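You operate a simulated robot arm through the tools that you are given. There is no shell and no other tool. Be economical: measure what you need, move in short steps, check, and stop when the job is done.

The job below is to be done with a simulated two-armed robot. You get a single attempt, and the scene is never put back.

JOB
Confirm the alarm, set the tablet to violet, 20 litres and press go.
Fine: next steps through the waters, up and down through the litres; go comes last.

Only the result counts: the job must be done as asked and must still hold three seconds after the hand-in. Knocking over, shifting, dropping, spilling or breaking anything else fails it.

ROBOT AND FRAMES
Two 7-joint arms with two-finger parallel grippers on one trunk, on a base that drives. Base frame: it is fixed to the floor where the robot stands at the start and does not move with it; the origin is under the middle of the robot, x ahead of it, y to its left, z up. Lengths are in mm, angles in degrees, forces in N, time in s.
The left shoulder is at the start at [20, 113, 1447], the right one opposite. With the tool pointing down near the work surface each hand reaches from about 240 to 600 mm from the robot's upright axis, wherever it stands, measured 20 degrees to its own side. Places, roughly: button marked confirm [700, 0, 1400]; button marked down [700, 0, 1300]; button marked go [700, 200, 1400]; button marked next [700, 200, 1300]; button marked up [700, 100, 1300]. Payload 1.57 kg a hand.
The tool frame of a hand sits at the grasp point between the pads (the TCP): z along the fingers, y along the line on which they close. The tips reach 30 mm beyond it. The gripper opens to 80 mm. The fingers are 17 mm wide and 12 mm thick; the gripper's body (40 by 82 mm) begins 80 mm behind the TCP.
Orientation is that of the tool frame in the base frame, as [roll, pitch, yaw] about the fixed x, y, z axes, in that order (R = Rz(yaw) Ry(pitch) Rx(roll)). With the fingers straight down and closing along the base's y, the tool's x points along the base's -x, its y along +y and its z along -z.

CONTROLS
- The arms move only by the tool send_rows. It takes "left_increments", "right_increments" or both (then of equal length, played together; a hand with none holds still); each is a list of rows, each an object of numbers (a shift or turn left out is 0, a gripper value left out holds the last): "ax", "ay", "az": the turn, a rotation vector about the tool's x, y, z in degrees; "x", "y", "z": the shift along the tool's x, y, z in cm; "gripper": the closure, from 0 (fully open) to 1 (shut). In form: [{"ax": .., "ay": .., "az": .., "x": .., "y": .., "z": .., "gripper": ..}, ...]. A call has 1 to 20 rows; each row shifts and turns the commanded pose from where the row before left it, along the tool's axes as they then stand. A row lasts 0.2 s, in which the tool goes at most 50 mm and 8.6 degrees; a call with a longer step from one row to the next is refused whole, and so is a gripper value outside its range. A pose out of reach is approached as far as the arm can. The call stops where the force on the tool passes 40 N (or 10 N more than at its start, if that is more) or the arm is blocked; 0.2 s more then pass. Each finger travels about 45 mm/s and halts on what it meets, pressing with about 26 N; the grip force reading is that of the motor and also rises with nothing between the fingers. The clock runs only during rows and for 0.2 s after the last one: add rows that do not move to give the fingers time. The reply holds the time, the measured pose of the TCP, the force on the tool along the base axes, the opening and the grip force, in the units named above and with some noise, with the torque about the TCP (base axes, N m) and any sound that the robot's microphone picked up, and new pictures: "pictures" is both (left out), scene, wrist or none (wrist: the cameras of the hands that moved).
- Cameras (640 x 400 px; columns grow to the right, rows downward): "scene" is now at [98.7, 18, 1607.5]; the picture's right is [0.06, -1.00, 0.00], its down [-0.15, -0.01, -0.99] and it looks along [0.99, 0.06, -0.15] (base axes); focal length 285 px, centre (320, 200). "left" rides on the left gripper at [72, 7, -122] in its tool frame; the picture's right is [-0.09, 1.00, 0.00], its down [-0.84, -0.08, -0.54] and it looks along [-0.54, -0.05, 0.84] (tool axes); focal length 238 px, centre (320, 200). "right" rides on the right gripper at [72, -7, -122] in its tool frame; the picture's right is [0.09, 1.00, 0.00], its down [-0.84, 0.08, -0.54] and it looks along [-0.54, 0.05, 0.84] (tool axes); focal length 238 px, centre (320, 200). There is no depth. A picture from a camera that has moved, and an enlarged one, comes with that camera's place and axes in the base frame and with its lens. The place of the scene camera against the robot may be out by one fixed shift of up to 18 mm in any direction.
- slide_trunk(by): slides the trunk up (or, below 0, down) by that many mm; the arms and the scene camera ride with it, the base frame stays. It gives what a move gives, with no picture.
- base_move(legs): drives the robot by 1 to 6 legs, each [ahead, left, turn to the left] in mm, mm and degrees, along the robot's own axes; the way and the turn of a leg run together, so that a leg with both is an arc; at most 1500 mm and 180 degrees a leg. The arms and the cameras ride along, it lands a little off, and it stops where it bumps. It gives what a move gives, and a new picture of the scene camera.
- head_to(pan, tilt): turns the head with the scene camera to pan (to the left, within 80 degrees either way) and tilt (down, from -29 to 69), counted from straight ahead of the robot. It gives what a move gives, and a new picture of the scene camera.
- inspect(camera, box): a new picture of the part [left, top, right, bottom] of that camera's present view, enlarged. No time passes.
- job_done(): hands the job in; it is judged then, once.

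Go step by step. Nothing tells you exact positions but the pictures and the camera data: compare them with the known pose of the tool, close in by small moves and look again before you grip or let go. The budget is 120 turns and 260 pictures, counting those below and the enlarged ones. Unless the task says otherwise, let go and move clear before handing in, and close with one line.

The tools are called after "Emit:" by a JSON object that holds its "api" and its "payload". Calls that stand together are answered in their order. send_rows: Moves the arms, as the interface text tells. Its arguments: {"type":"object","properties":{"left_increments":{"type":"array","items":{"type":"object","properties":{"ax":{"type":"number"},"ay":{"type":"number"},"az":{"type":"number"},"x":{"type":"number"},"y":{"type":"number"},"z":{"type":"number"},"gripper":{"type":"number"}}}},"right_increments":{"type":"array","items":{"type":"object","properties":{"ax":{"type":"number"},"ay":{"type":"number"},"az":{"type":"number"},"x":{"type":"number"},"y":{"type":"number"},"z":{"type":"number"},"gripper":{"type":"number"}}}},"pictures":{"type":"string","enum":["both","scene","wrist","none"]}},"required":[]} The other tools are called the same way: slide_trunk (by) slides the trunk up or down; base_move (legs) drives the base; head_to (pan, tilt) turns the head that bears the scene camera; inspect (camera, box) takes an enlarged picture of a part of a camera's view; job_done () hands the job in.

At the start:

```text
time: 0.0
left_tcp_pos: [295.1, 167.6, 1496.2]
left_ee_rot: [-180.0, 0.0, 179.9]
left_force: [0.2, -0.1, 0.3]
left_moment: [0.01, 0.0, -0.02]
left_opening: 80.1
left_finger_force: 0.1
right_tcp_pos: [326.5, -95.9, 1537.4]
right_ee_rot: [-179.9, 0.0, -180.0]
right_force: [-0.1, -0.5, 0.0]
right_moment: [0.03, 0.02, -0.01]
right_opening: 80.0
right_finger_force: 0.1
trunk travel left (down, up): [-500.0, 70.0]
robot x, y, heading: [-3.8, 0.0, -0.0]
head pan, tilt: [3.4, 8.7]
```

scene: 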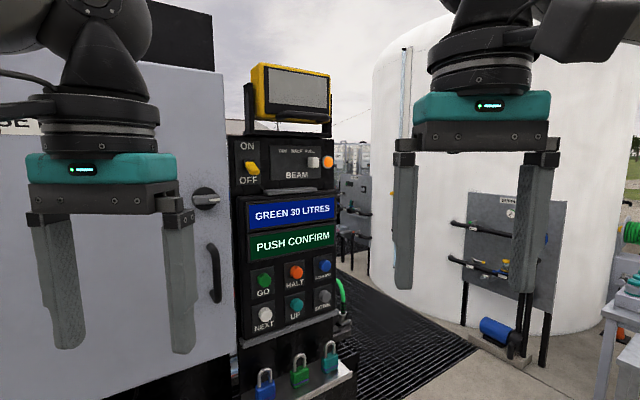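
right: 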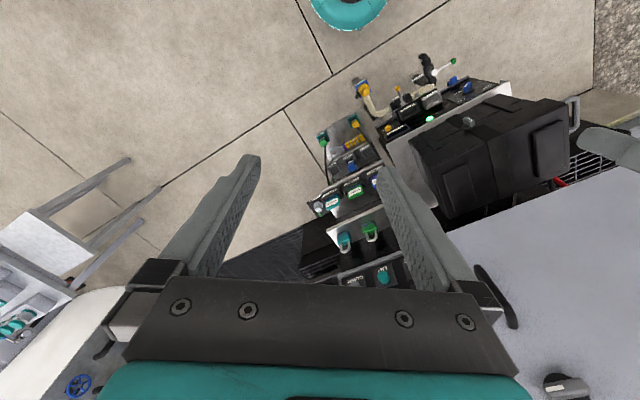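
left: 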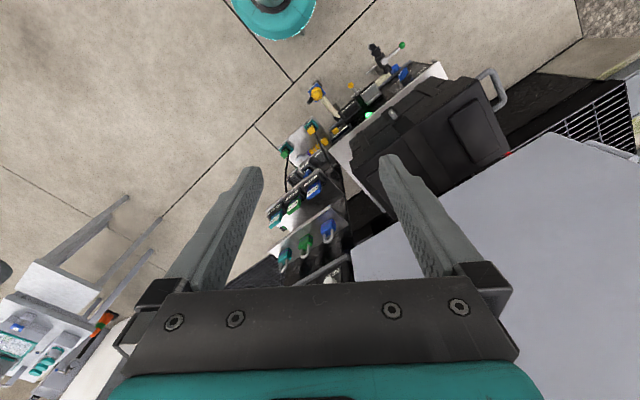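

I see a control panel ahead with the display "GREEN 30 LITRES / PUSH CONFIRM" and six buttons; I enlarge it to read labels.

Emit:
{"api": "inspect", "payload": {"camera": "scene", "box": [225, 180, 355, 340]}}

Emit:
{"api": "inspect", "payload": {"camera": "scene", "box": [225, 50, 355, 190]}}

```text
2.50 times, centred on (290, 260) of scene
camera zoom: at [98.7, 18.0, 1607.5], right [0.06, -1.0, 0.0], down [-0.15, -0.01, -0.99], along [0.99, 0.06, -0.15], focal length 713 px, centre (395, 50)
```

zoom: 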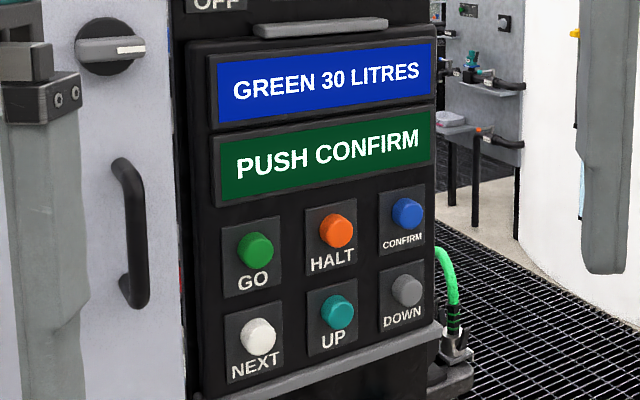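

```text
2.86 times, centred on (290, 120) of scene
camera zoom: at [98.7, 18.0, 1607.5], right [0.06, -1.0, 0.0], down [-0.15, -0.01, -0.99], along [0.99, 0.06, -0.15], focal length 815 px, centre (406, 429)
```

zoom: 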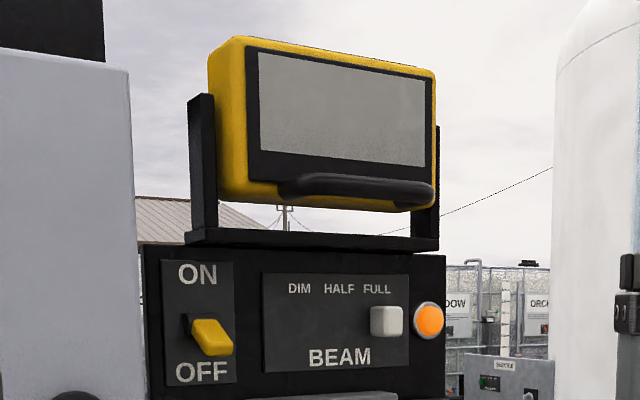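

The panel is slanted: I estimate go at about (650,165,1355) and confirm at about (740,45,1355), grid pitch about 76 mm, with the normal about (-0.8,-0.6). I'll shut the right gripper, pitch it to point forward, then yaw about 37° left.

Emit:
{"api": "send_rows", "payload": {"right_increments": [{"ay": -8.18, "gripper": 1}, {"ay": -8.18}, {"ay": -8.18}, {"ay": -8.18}, {"ay": -8.18}, {"ay": -8.18}, {"ay": -8.18}, {"ay": -8.18}, {"ay": -8.18}, {"ay": -8.18}, {"ay": -8.2}, {"ax": -7.4}, {"ax": -7.4}, {"ax": -7.4}, {"ax": -7.4}, {"ax": -7.4}, {}]}}

```text
time: 3.6
left_tcp_pos: [295.0, 168.2, 1495.9]
left_ee_rot: [-179.9, 0.0, -180.0]
left_force: [-0.1, -0.4, -0.8]
left_moment: [0.01, 0.02, 0.04]
left_opening: 80.0
left_finger_force: 0.1
right_tcp_pos: [376.3, -55.5, 1601.9]
right_ee_rot: [-32.1, 90.0, 5.1]
right_force: [-0.7, 0.1, -1.2]
right_moment: [-0.02, 0.01, -0.01]
right_opening: 0.0
right_finger_force: 21.1
right hand out of reach, approached as far as the arm can: row 9, 10, 11, 12, 13
trunk travel left (down, up): [-500.0, 70.0]
robot x, y, heading: [-0.7, -1.2, 0.3]
head pan, tilt: [3.4, 8.7]
camera scene: at [98.5, 18.4, 1607.5], right [0.06, -1.0, 0.0], down [-0.15, -0.01, -0.99], along [0.99, 0.06, -0.15], focal length 285 px, centre (320, 200)
camera right: at [282.7, -133.5, 1529.3], right [-0.6, 0.79, -0.09], down [-0.48, -0.26, 0.84], along [0.64, 0.55, 0.54], focal length 238 px, centre (320, 200)
```

scene: 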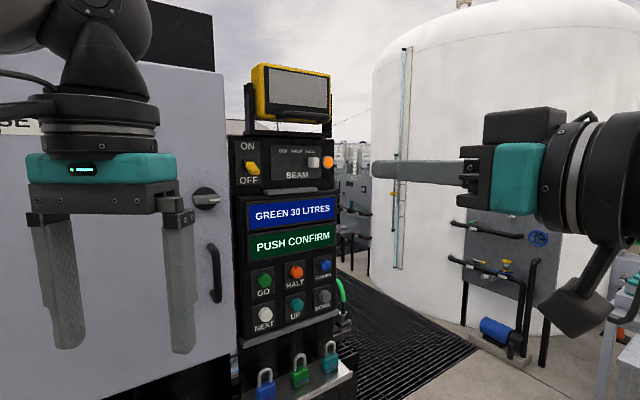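
right: 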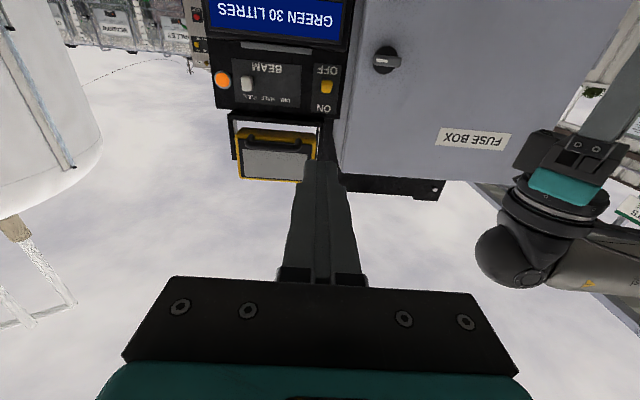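

The right hand now points at the panel with its camera below it (the picture is upside down). Next I drop to button height and shift toward the confirm column, then advance part way.

Emit:
{"api": "send_rows", "payload": {"right_increments": [{"x": 3.1, "y": -1.76}, {"x": 3.1, "y": -1.76}, {"x": 3.1, "y": -1.76}, {"x": 3.1, "y": -1.76}, {"x": 3.1, "y": -1.76}, {"x": 3.1, "y": -1.76}, {"x": 3.1, "y": -1.76}, {"x": 3.0, "y": -1.76}, {"z": 4}, {"z": 4}, {"z": 4}, {"z": 4}, {}]}}

```text
time: 6.4
left_tcp_pos: [294.3, 166.5, 1495.9]
left_ee_rot: [179.9, 0.0, 179.9]
left_force: [-0.7, -0.2, -0.3]
left_moment: [0.01, 0.02, 0.0]
left_opening: 80.1
left_finger_force: 0.1
right_tcp_pos: [589.8, -71.6, 1355.2]
right_ee_rot: [168.3, 90.0, -154.8]
right_force: [0.0, 0.4, 0.1]
right_moment: [0.04, 0.01, 0.03]
right_opening: 0.0
right_finger_force: 21.4
trunk travel left (down, up): [-500.0, 70.0]
robot x, y, heading: [-1.9, -0.0, -0.3]
head pan, tilt: [3.4, 8.7]
camera scene: at [97.9, 17.2, 1607.6], right [0.06, -1.0, 0.0], down [-0.15, -0.01, -0.99], along [0.99, 0.06, -0.15], focal length 285 px, centre (320, 200)
camera right: at [495.7, -150.5, 1283.0], right [-0.6, 0.8, -0.09], down [-0.48, -0.26, 0.84], along [0.64, 0.55, 0.54], focal length 238 px, centre (320, 200)
```

scene: 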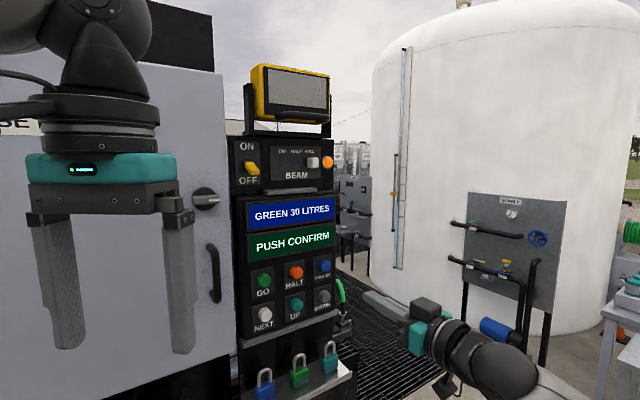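
right: 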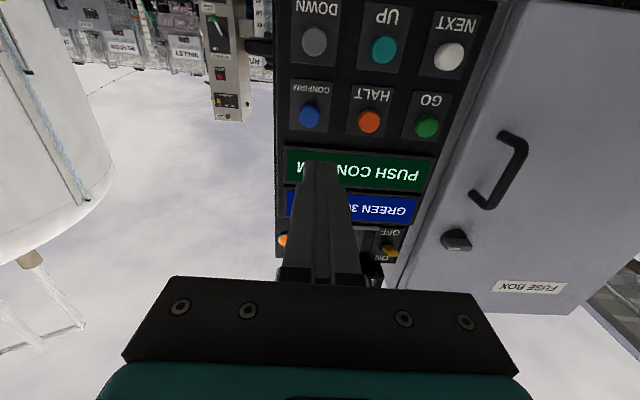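

From the wrist view the panel is square to the tool, and confirm sits almost straight ahead, about 14 mm to the right. The gap is about 150 mm. I'll advance 90 mm and re-measure.

Emit:
{"api": "send_rows", "payload": {"right_increments": [{"y": -1.4}, {"z": 3}, {"z": 3}, {"z": 3}, {}]}}

```text
time: 7.6
left_tcp_pos: [294.7, 165.8, 1496.4]
left_ee_rot: [180.0, 0.0, -179.9]
left_force: [-1.0, 0.2, -0.1]
left_moment: [0.03, -0.02, 0.02]
left_opening: 80.1
left_finger_force: 0.0
right_tcp_pos: [669.2, -29.5, 1355.9]
right_ee_rot: [24.5, 89.9, 61.4]
right_force: [0.3, 0.0, -0.3]
right_moment: [0.0, -0.01, -0.05]
right_opening: 0.3
right_finger_force: 21.6
trunk travel left (down, up): [-500.0, 70.0]
robot x, y, heading: [-0.0, 0.9, -0.2]
head pan, tilt: [3.4, 8.7]
camera scene: at [98.1, 17.3, 1607.5], right [0.06, -1.0, 0.0], down [-0.15, -0.01, -0.99], along [0.99, 0.06, -0.15], focal length 285 px, centre (320, 200)
camera right: at [575.8, -108.6, 1282.9], right [-0.6, 0.8, -0.09], down [-0.48, -0.27, 0.84], along [0.64, 0.54, 0.54], focal length 238 px, centre (320, 200)
```

scene: 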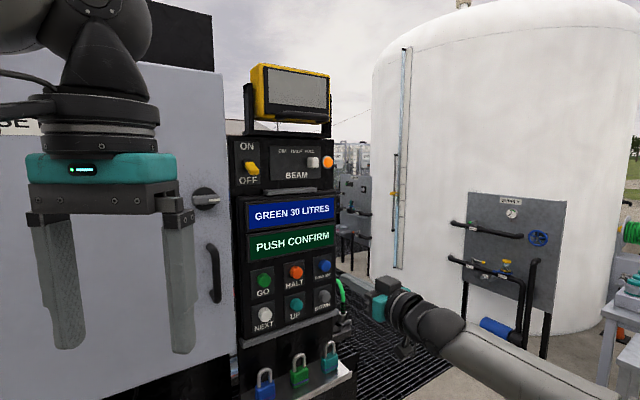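
right: 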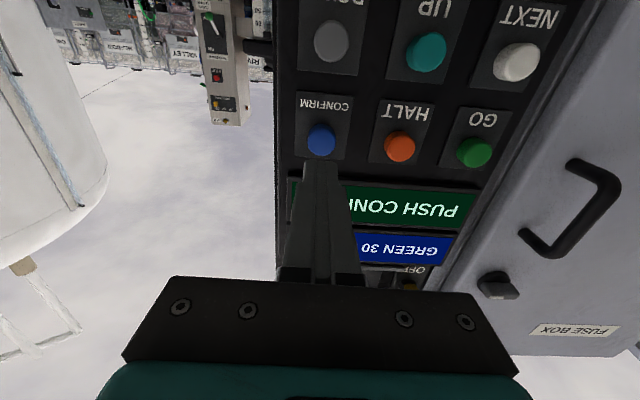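

Depth from the two views: the confirm cap is about 85 mm past the tips and 6–8 mm above the tool axis. I'll raise 7 mm, advance 60 mm and check again.

Emit:
{"api": "send_rows", "payload": {"right_increments": [{"x": -0.7}, {"z": 2}, {"z": 2}, {"z": 2}, {}], "pictures": "wrist"}}

```text
time: 8.8
left_tcp_pos: [295.6, 166.9, 1496.5]
left_ee_rot: [179.9, 0.1, -180.0]
left_force: [0.3, 0.4, 0.3]
left_moment: [0.01, 0.03, 0.0]
left_opening: 80.2
left_finger_force: 0.1
right_tcp_pos: [717.3, 8.0, 1362.4]
right_ee_rot: [-6.3, 89.8, 30.7]
right_force: [-0.8, -0.4, 0.8]
right_moment: [0.01, 0.0, -0.02]
right_opening: 0.1
right_finger_force: 21.0
trunk travel left (down, up): [-500.0, 70.0]
robot x, y, heading: [-2.6, 2.9, 0.1]
head pan, tilt: [3.4, 8.7]
camera right: at [624.0, -71.6, 1289.6], right [-0.6, 0.8, -0.09], down [-0.48, -0.26, 0.84], along [0.64, 0.55, 0.54], focal length 238 px, centre (320, 200)
```

right: 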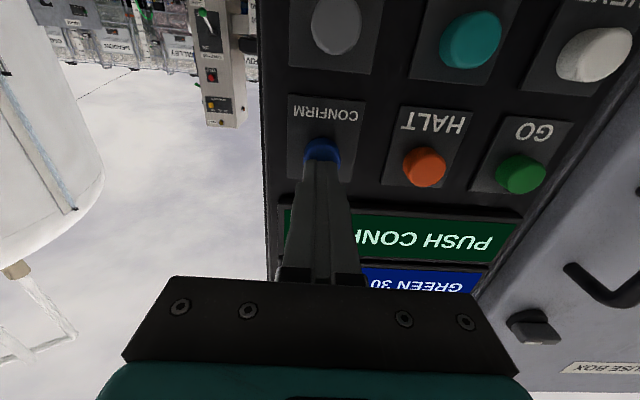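

Tips are about 30 mm short of the confirm cap and centred on it. I'll advance gently in small rows toward contact.

Emit:
{"api": "send_rows", "payload": {"right_increments": [{"x": -0.3, "z": 1}, {"z": 1}, {"z": 0.5}, {"z": 0.5}, {"z": 0.3}, {}]}}

```text
time: 9.5
left_tcp_pos: [289.7, 162.9, 1498.4]
left_ee_rot: [179.8, 0.2, 179.9]
left_force: [-0.3, 0.6, -0.5]
left_moment: [-0.03, 0.0, 0.0]
left_opening: 80.2
left_finger_force: 0.1
right_tcp_pos: [727.5, 15.3, 1361.1]
right_ee_rot: [-148.5, 89.9, -111.9]
right_force: [-30.0, -12.3, 1.1]
right_moment: [0.13, 0.01, 0.17]
right_opening: 0.0
right_finger_force: 21.5
trunk travel left (down, up): [-500.0, 70.0]
robot x, y, heading: [0.1, 1.7, -0.1]
head pan, tilt: [3.4, 8.7]
heard: click
stopped in row 3 (right hand): the force on the tool passed its limit at 44 N (the readings are from after the stop); the commanded pose is now the measured one
camera scene: at [90.2, 14.6, 1608.1], right [0.06, -1.0, 0.0], down [-0.15, -0.01, -0.99], along [0.99, 0.06, -0.15], focal length 285 px, centre (320, 200)
camera right: at [634.0, -64.6, 1290.4], right [-0.6, 0.8, -0.09], down [-0.48, -0.26, 0.84], along [0.64, 0.54, 0.54], focal length 238 px, centre (320, 200)
```

scene: 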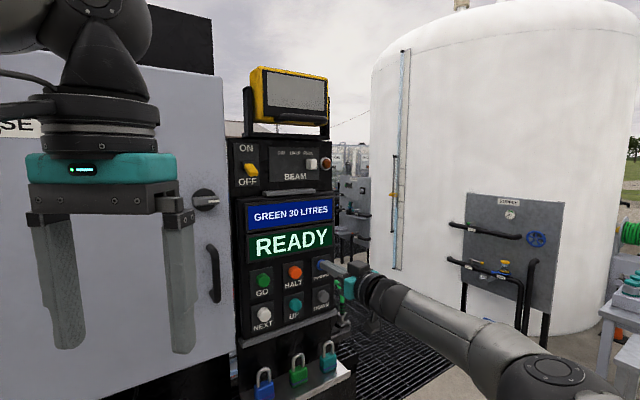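
right: 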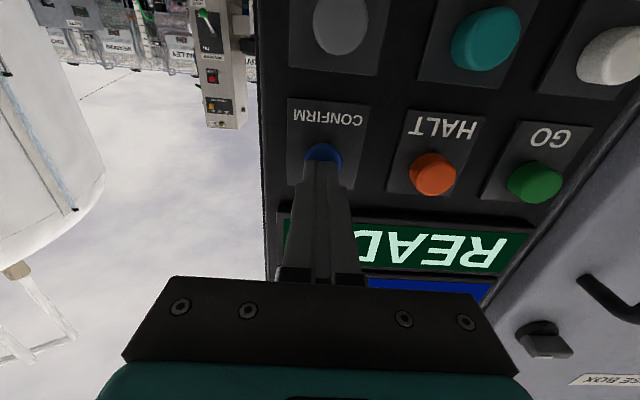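

The display reads READY, so the alarm is confirmed. I back off 50 mm and shift 156 mm left and 80 mm down to the next button (pitch about 76 mm).

Emit:
{"api": "send_rows", "payload": {"right_increments": [{"z": -2.5}, {"z": -2.5}, {"x": 1.6, "y": 3.12}, {"x": 1.6, "y": 3.12}, {"x": 1.6, "y": 3.12}, {"x": 1.6, "y": 3.12}, {"x": 1.6, "y": 3.12}, {}]}}

```text
time: 11.3
left_tcp_pos: [295.9, 165.4, 1495.8]
left_ee_rot: [-179.9, 0.1, 179.8]
left_force: [-0.6, 0.2, -0.5]
left_moment: [0.01, 0.03, -0.06]
left_opening: 80.0
left_finger_force: 0.1
right_tcp_pos: [601.6, 110.2, 1279.4]
right_ee_rot: [-178.1, 89.7, -141.5]
right_force: [-0.2, 0.5, 0.1]
right_moment: [0.02, -0.01, -0.01]
right_opening: 0.0
right_finger_force: 21.4
trunk travel left (down, up): [-500.0, 70.0]
robot x, y, heading: [-0.9, 2.2, -0.4]
head pan, tilt: [3.4, 8.7]
camera scene: at [98.6, 17.0, 1607.5], right [0.06, -1.0, 0.0], down [-0.15, -0.01, -0.99], along [0.99, 0.06, -0.15], focal length 285 px, centre (320, 200)
camera right: at [507.0, 32.1, 1207.7], right [-0.6, 0.8, -0.09], down [-0.48, -0.26, 0.84], along [0.65, 0.55, 0.53], focal length 238 px, centre (320, 200)
```

scene: 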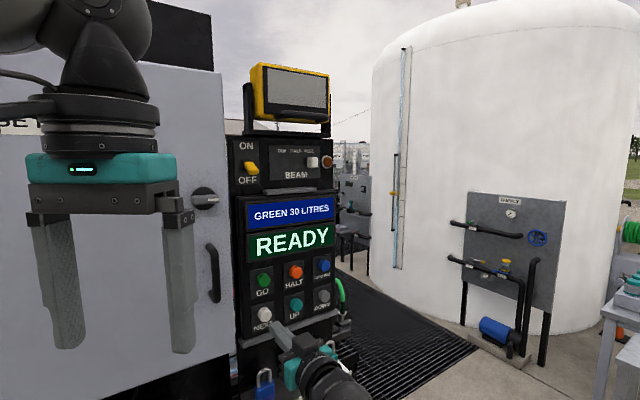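
right: 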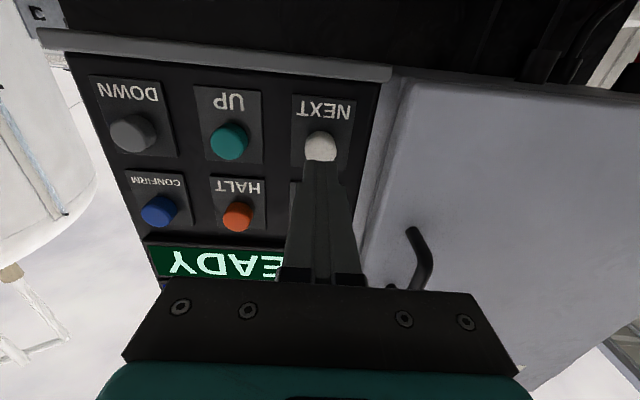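

The tip lines up with next, about 43 mm away. I press it gently and read the display.

Emit:
{"api": "send_rows", "payload": {"right_increments": [{"z": 2, "x": 0.2}, {"z": 1.5}, {"z": 0.5}, {"z": 0.4}, {"z": 0.4}, {"z": 0.4}, {"z": 0.4}, {"z": 0.4}]}}

```text
time: 12.9
left_tcp_pos: [289.1, 161.3, 1498.5]
left_ee_rot: [179.9, 0.2, 179.8]
left_force: [-0.3, 0.4, 0.1]
left_moment: [-0.04, 0.02, -0.01]
left_opening: 80.1
left_finger_force: 0.0
right_tcp_pos: [637.0, 139.3, 1276.0]
right_ee_rot: [176.7, 89.5, -146.7]
right_force: [-30.7, -17.8, 2.8]
right_moment: [0.14, -0.09, 0.07]
right_opening: 0.0
right_finger_force: 21.3
trunk travel left (down, up): [-500.0, 70.0]
robot x, y, heading: [-2.5, -2.0, -0.1]
head pan, tilt: [3.4, 8.7]
heard: click
stopped in row 7 (right hand): the force on the tool passed its limit at 43 N (the readings are from after the stop); the commanded pose is now the measured one
camera scene: at [90.3, 13.1, 1608.1], right [0.06, -1.0, 0.0], down [-0.15, -0.01, -0.99], along [0.99, 0.06, -0.15], focal length 285 px, centre (320, 200)
camera right: at [543.3, 61.1, 1205.1], right [-0.59, 0.8, -0.09], down [-0.48, -0.26, 0.84], along [0.65, 0.54, 0.53], focal length 238 px, centre (320, 200)
```

scene: 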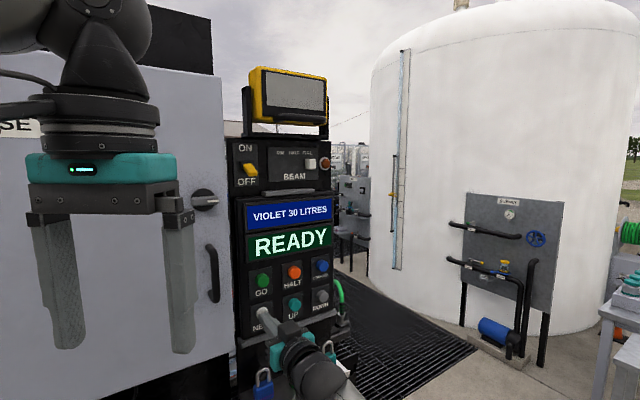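
right: 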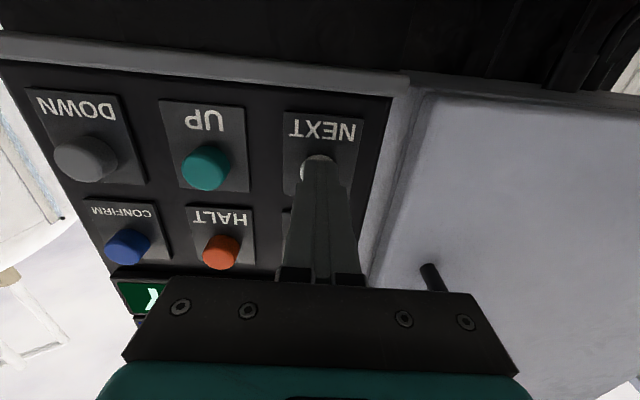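

It now reads VIOLET 30 LITRES. Next I back off 50 mm and shift 152 mm right to the down button.

Emit:
{"api": "send_rows", "payload": {"right_increments": [{"z": -2.5}, {"z": -2.5}, {"y": -3.8}, {"y": -3.8}, {"y": -3.8}, {"y": -3.8}, {}]}}

```text
time: 14.5
left_tcp_pos: [294.5, 164.9, 1496.5]
left_ee_rot: [-180.0, 0.0, 179.9]
left_force: [0.2, 0.1, -0.9]
left_moment: [0.04, -0.01, 0.01]
left_opening: 80.2
left_finger_force: 0.1
right_tcp_pos: [693.7, -8.9, 1275.0]
right_ee_rot: [174.7, 89.1, -148.5]
right_force: [-0.2, 0.5, 0.4]
right_moment: [-0.01, -0.03, 0.01]
right_opening: 0.0
right_finger_force: 21.4
trunk travel left (down, up): [-500.0, 70.0]
robot x, y, heading: [1.0, -0.1, -0.2]
head pan, tilt: [3.4, 8.7]
camera scene: at [97.4, 17.5, 1607.5], right [0.06, -1.0, 0.0], down [-0.15, -0.01, -0.99], along [0.99, 0.06, -0.15], focal length 285 px, centre (320, 200)
camera right: at [598.8, -87.2, 1204.5], right [-0.59, 0.8, -0.09], down [-0.47, -0.25, 0.84], along [0.65, 0.55, 0.53], focal length 238 px, centre (320, 200)
```

scene: 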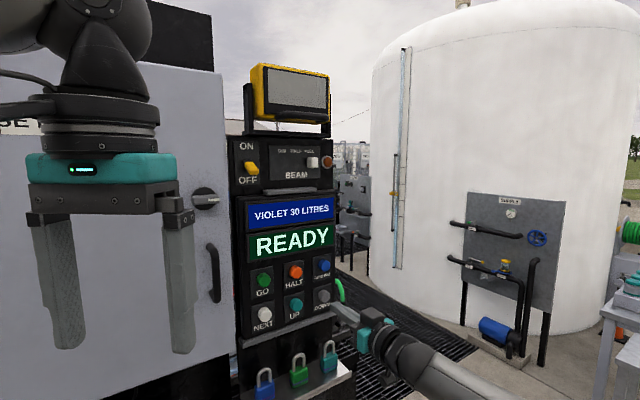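
right: 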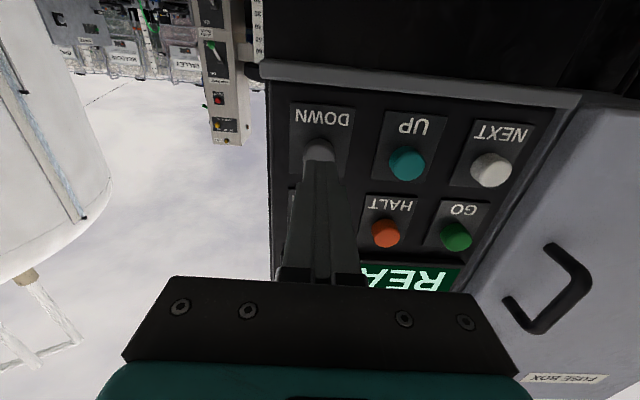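

Down is lined up, about 42 mm away. I press it gently.

Emit:
{"api": "send_rows", "payload": {"right_increments": [{"z": 2, "x": -0.2}, {"z": 1.5}, {"z": 0.5}, {"z": 0.4}, {"z": 0.4}, {"z": 0.4}, {"z": 0.4}, {"z": 0.4}]}}

```text
time: 16.3
left_tcp_pos: [294.2, 165.9, 1498.1]
left_ee_rot: [179.9, 0.0, 179.9]
left_force: [-0.5, -0.1, -0.7]
left_moment: [0.0, 0.02, -0.02]
left_opening: 79.9
left_finger_force: 0.0
right_tcp_pos: [718.1, 13.6, 1278.3]
right_ee_rot: [178.0, 89.3, -145.2]
right_force: [-2.1, -0.3, 0.4]
right_moment: [0.02, -0.03, 0.02]
right_opening: 0.0
right_finger_force: 20.8
right hand out of reach, approached as far as the arm can: row 3, 4, 5, 6, 7, 8
trunk travel left (down, up): [-500.0, 70.0]
robot x, y, heading: [-1.4, 2.0, 0.1]
head pan, tilt: [3.4, 8.7]
heard: click
camera scene: at [97.1, 17.2, 1607.5], right [0.06, -1.0, 0.0], down [-0.15, -0.01, -0.99], along [0.99, 0.06, -0.15], focal length 285 px, centre (320, 200)
camera right: at [624.8, -64.5, 1207.4], right [-0.6, 0.8, -0.09], down [-0.47, -0.25, 0.84], along [0.65, 0.55, 0.53], focal length 238 px, centre (320, 200)
```

scene: 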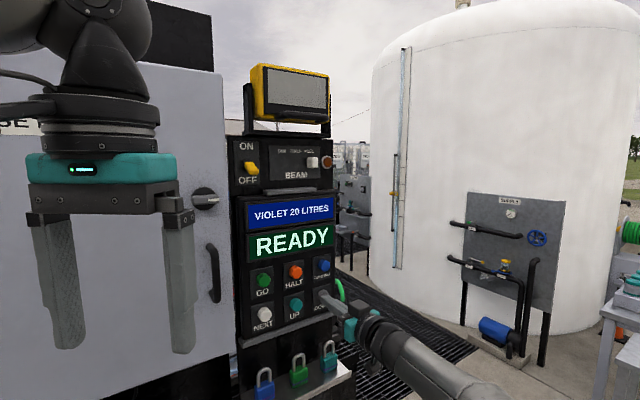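
right: 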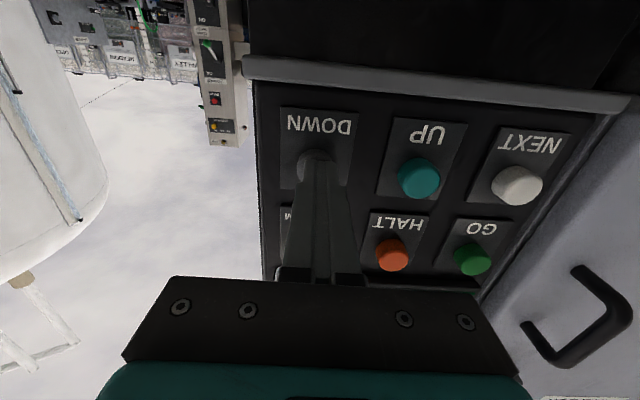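

It reads VIOLET 20 LITRES, READY. I back off and move to go (152 mm left, 76 mm up).

Emit:
{"api": "send_rows", "payload": {"right_increments": [{"z": -2.5}, {"z": -2.5}, {"z": -1}, {}, {"x": -1.9, "y": 3.8}, {"x": -1.9, "y": 3.8}, {"x": -1.9, "y": 3.8}, {"x": -1.9, "y": 3.8}, {}]}}

```text
time: 18.3
left_tcp_pos: [294.7, 164.5, 1496.8]
left_ee_rot: [-180.0, -0.1, 179.8]
left_force: [-0.7, -0.1, 0.0]
left_moment: [0.01, -0.01, -0.01]
left_opening: 80.3
left_finger_force: 0.1
right_tcp_pos: [583.1, 100.8, 1353.6]
right_ee_rot: [175.5, 89.2, -147.9]
right_force: [-0.4, -0.4, -0.2]
right_moment: [-0.06, 0.03, 0.04]
right_opening: 0.1
right_finger_force: 21.1
trunk travel left (down, up): [-500.0, 70.0]
robot x, y, heading: [0.2, -1.2, -0.2]
head pan, tilt: [3.4, 8.7]
camera scene: at [98.1, 16.4, 1607.5], right [0.06, -1.0, 0.0], down [-0.15, -0.01, -0.99], along [0.99, 0.06, -0.15], focal length 285 px, centre (320, 200)
camera right: at [488.6, 21.3, 1284.1], right [-0.59, 0.8, -0.09], down [-0.47, -0.25, 0.85], along [0.65, 0.55, 0.53], focal length 238 px, centre (320, 200)
```

scene: 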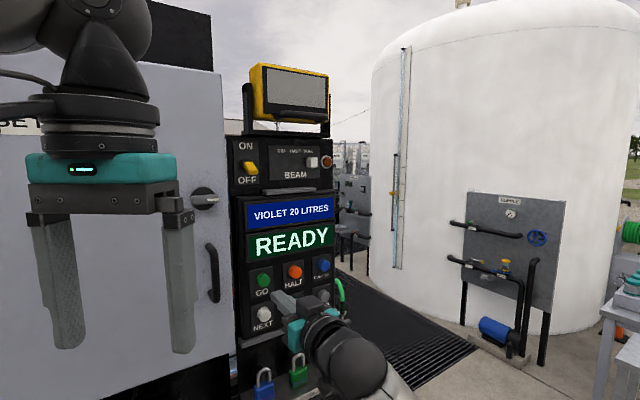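
right: 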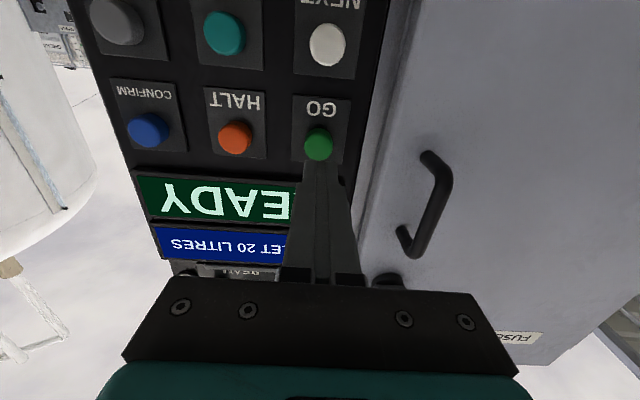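

Go is centred laterally and a few mm high, about 62 mm away. I advance and press gently.

Emit:
{"api": "send_rows", "payload": {"right_increments": [{"z": 2, "x": -0.3}, {"z": 2}, {"z": 1.4}, {"z": 0.5}, {"z": 0.4}, {"z": 0.4}, {"z": 0.4}, {"z": 0.4}, {"z": 0.4}]}}

```text
time: 20.2
left_tcp_pos: [287.4, 161.5, 1498.8]
left_ee_rot: [179.9, 0.3, 179.9]
left_force: [0.6, 0.0, 0.2]
left_moment: [0.02, 0.02, -0.02]
left_opening: 80.0
left_finger_force: 0.0
right_tcp_pos: [637.2, 139.6, 1356.3]
right_ee_rot: [175.0, 89.0, -148.4]
right_force: [-30.5, -17.9, 0.6]
right_moment: [0.0, -0.17, 0.09]
right_opening: 0.4
right_finger_force: 20.8
trunk travel left (down, up): [-500.0, 70.0]
robot x, y, heading: [-0.7, -3.3, -0.0]
head pan, tilt: [3.4, 8.7]
heard: click
stopped in row 9 (right hand): the force on the tool passed its limit at 42 N (the readings are from after the stop); the commanded pose is now the measured one
camera scene: at [89.7, 12.6, 1608.1], right [0.06, -1.0, 0.0], down [-0.15, -0.01, -0.99], along [0.99, 0.05, -0.15], focal length 285 px, centre (320, 200)
camera right: at [541.8, 62.5, 1285.9], right [-0.59, 0.8, -0.09], down [-0.47, -0.25, 0.84], along [0.65, 0.54, 0.53], focal length 238 px, centre (320, 200)
```

scene: 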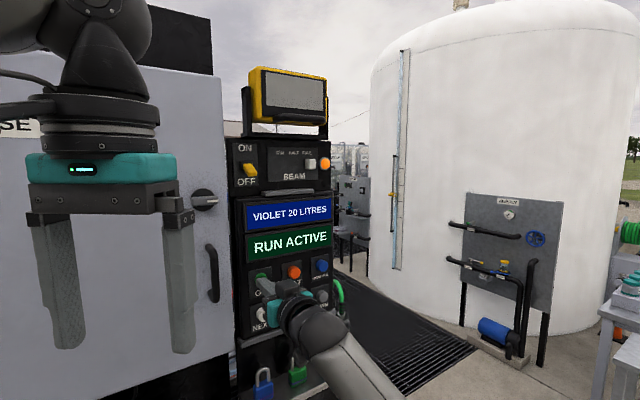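
right: 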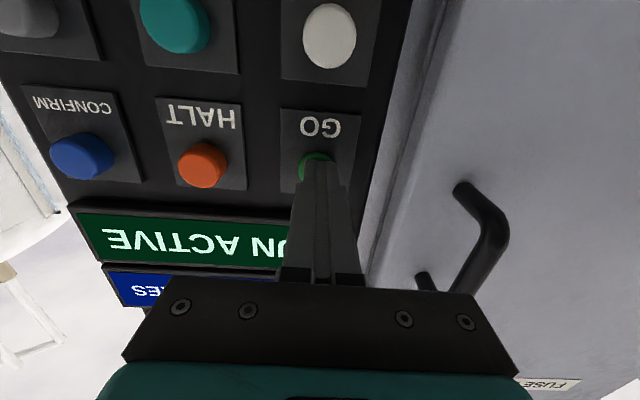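

RUN ACTIVE with VIOLET 20 LITRES. I back straight off and check that it holds.

Emit:
{"api": "send_rows", "payload": {"right_increments": [{"z": -3}, {"z": -3}, {"z": -3}, {"z": -3}, {}, {}, {}, {}, {}, {}, {}, {}, {}, {}, {}], "pictures": "scene"}}

Emit:
{"api": "inspect", "payload": {"camera": "scene", "box": [225, 130, 355, 260]}}

```text
time: 23.4
left_tcp_pos: [293.4, 165.8, 1495.0]
left_ee_rot: [180.0, 0.1, 179.9]
left_force: [0.2, -0.1, -0.2]
left_moment: [0.0, -0.01, -0.01]
left_opening: 80.2
left_finger_force: 0.0
right_tcp_pos: [547.1, 75.7, 1356.8]
right_ee_rot: [175.3, 88.9, -148.1]
right_force: [-0.1, -1.2, -0.2]
right_moment: [-0.01, 0.0, 0.02]
right_opening: 0.3
right_finger_force: 21.2
trunk travel left (down, up): [-500.0, 70.0]
robot x, y, heading: [-1.8, -1.4, -0.2]
head pan, tilt: [3.4, 8.7]
camera scene: at [97.3, 17.0, 1607.5], right [0.06, -1.0, 0.0], down [-0.15, -0.01, -0.99], along [0.99, 0.06, -0.15], focal length 285 px, centre (320, 200)
```

scene: 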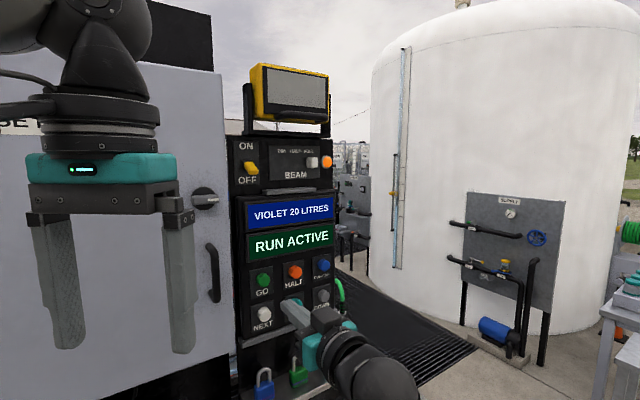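

```text
3.08 times, centred on (290, 195) of scene
camera zoom: at [97.3, 17.0, 1607.5], right [0.06, -1.0, 0.0], down [-0.15, -0.01, -0.99], along [0.99, 0.06, -0.15], focal length 878 px, centre (412, 215)
```

zoom: 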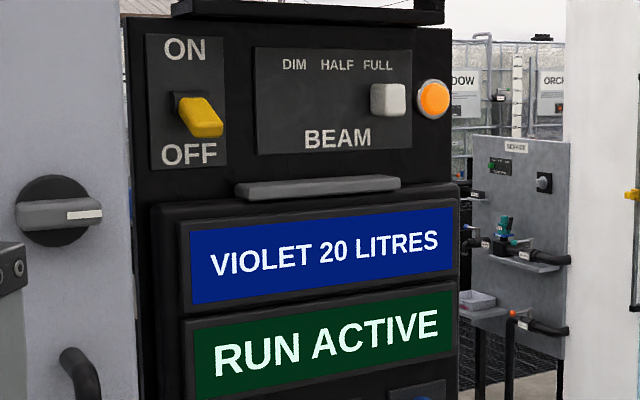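

The display holds at VIOLET 20 LITRES, RUN ACTIVE, and the hand is clear; I hand in.

Emit:
{"api": "job_done", "payload": {}}

```text
The job is handed in.
```

I confirmed the alarm, set the tablet to violet and 20 litres, then pressed go; the display held at VIOLET 20 LITRES, RUN ACTIVE with the hand clear before I handed in.
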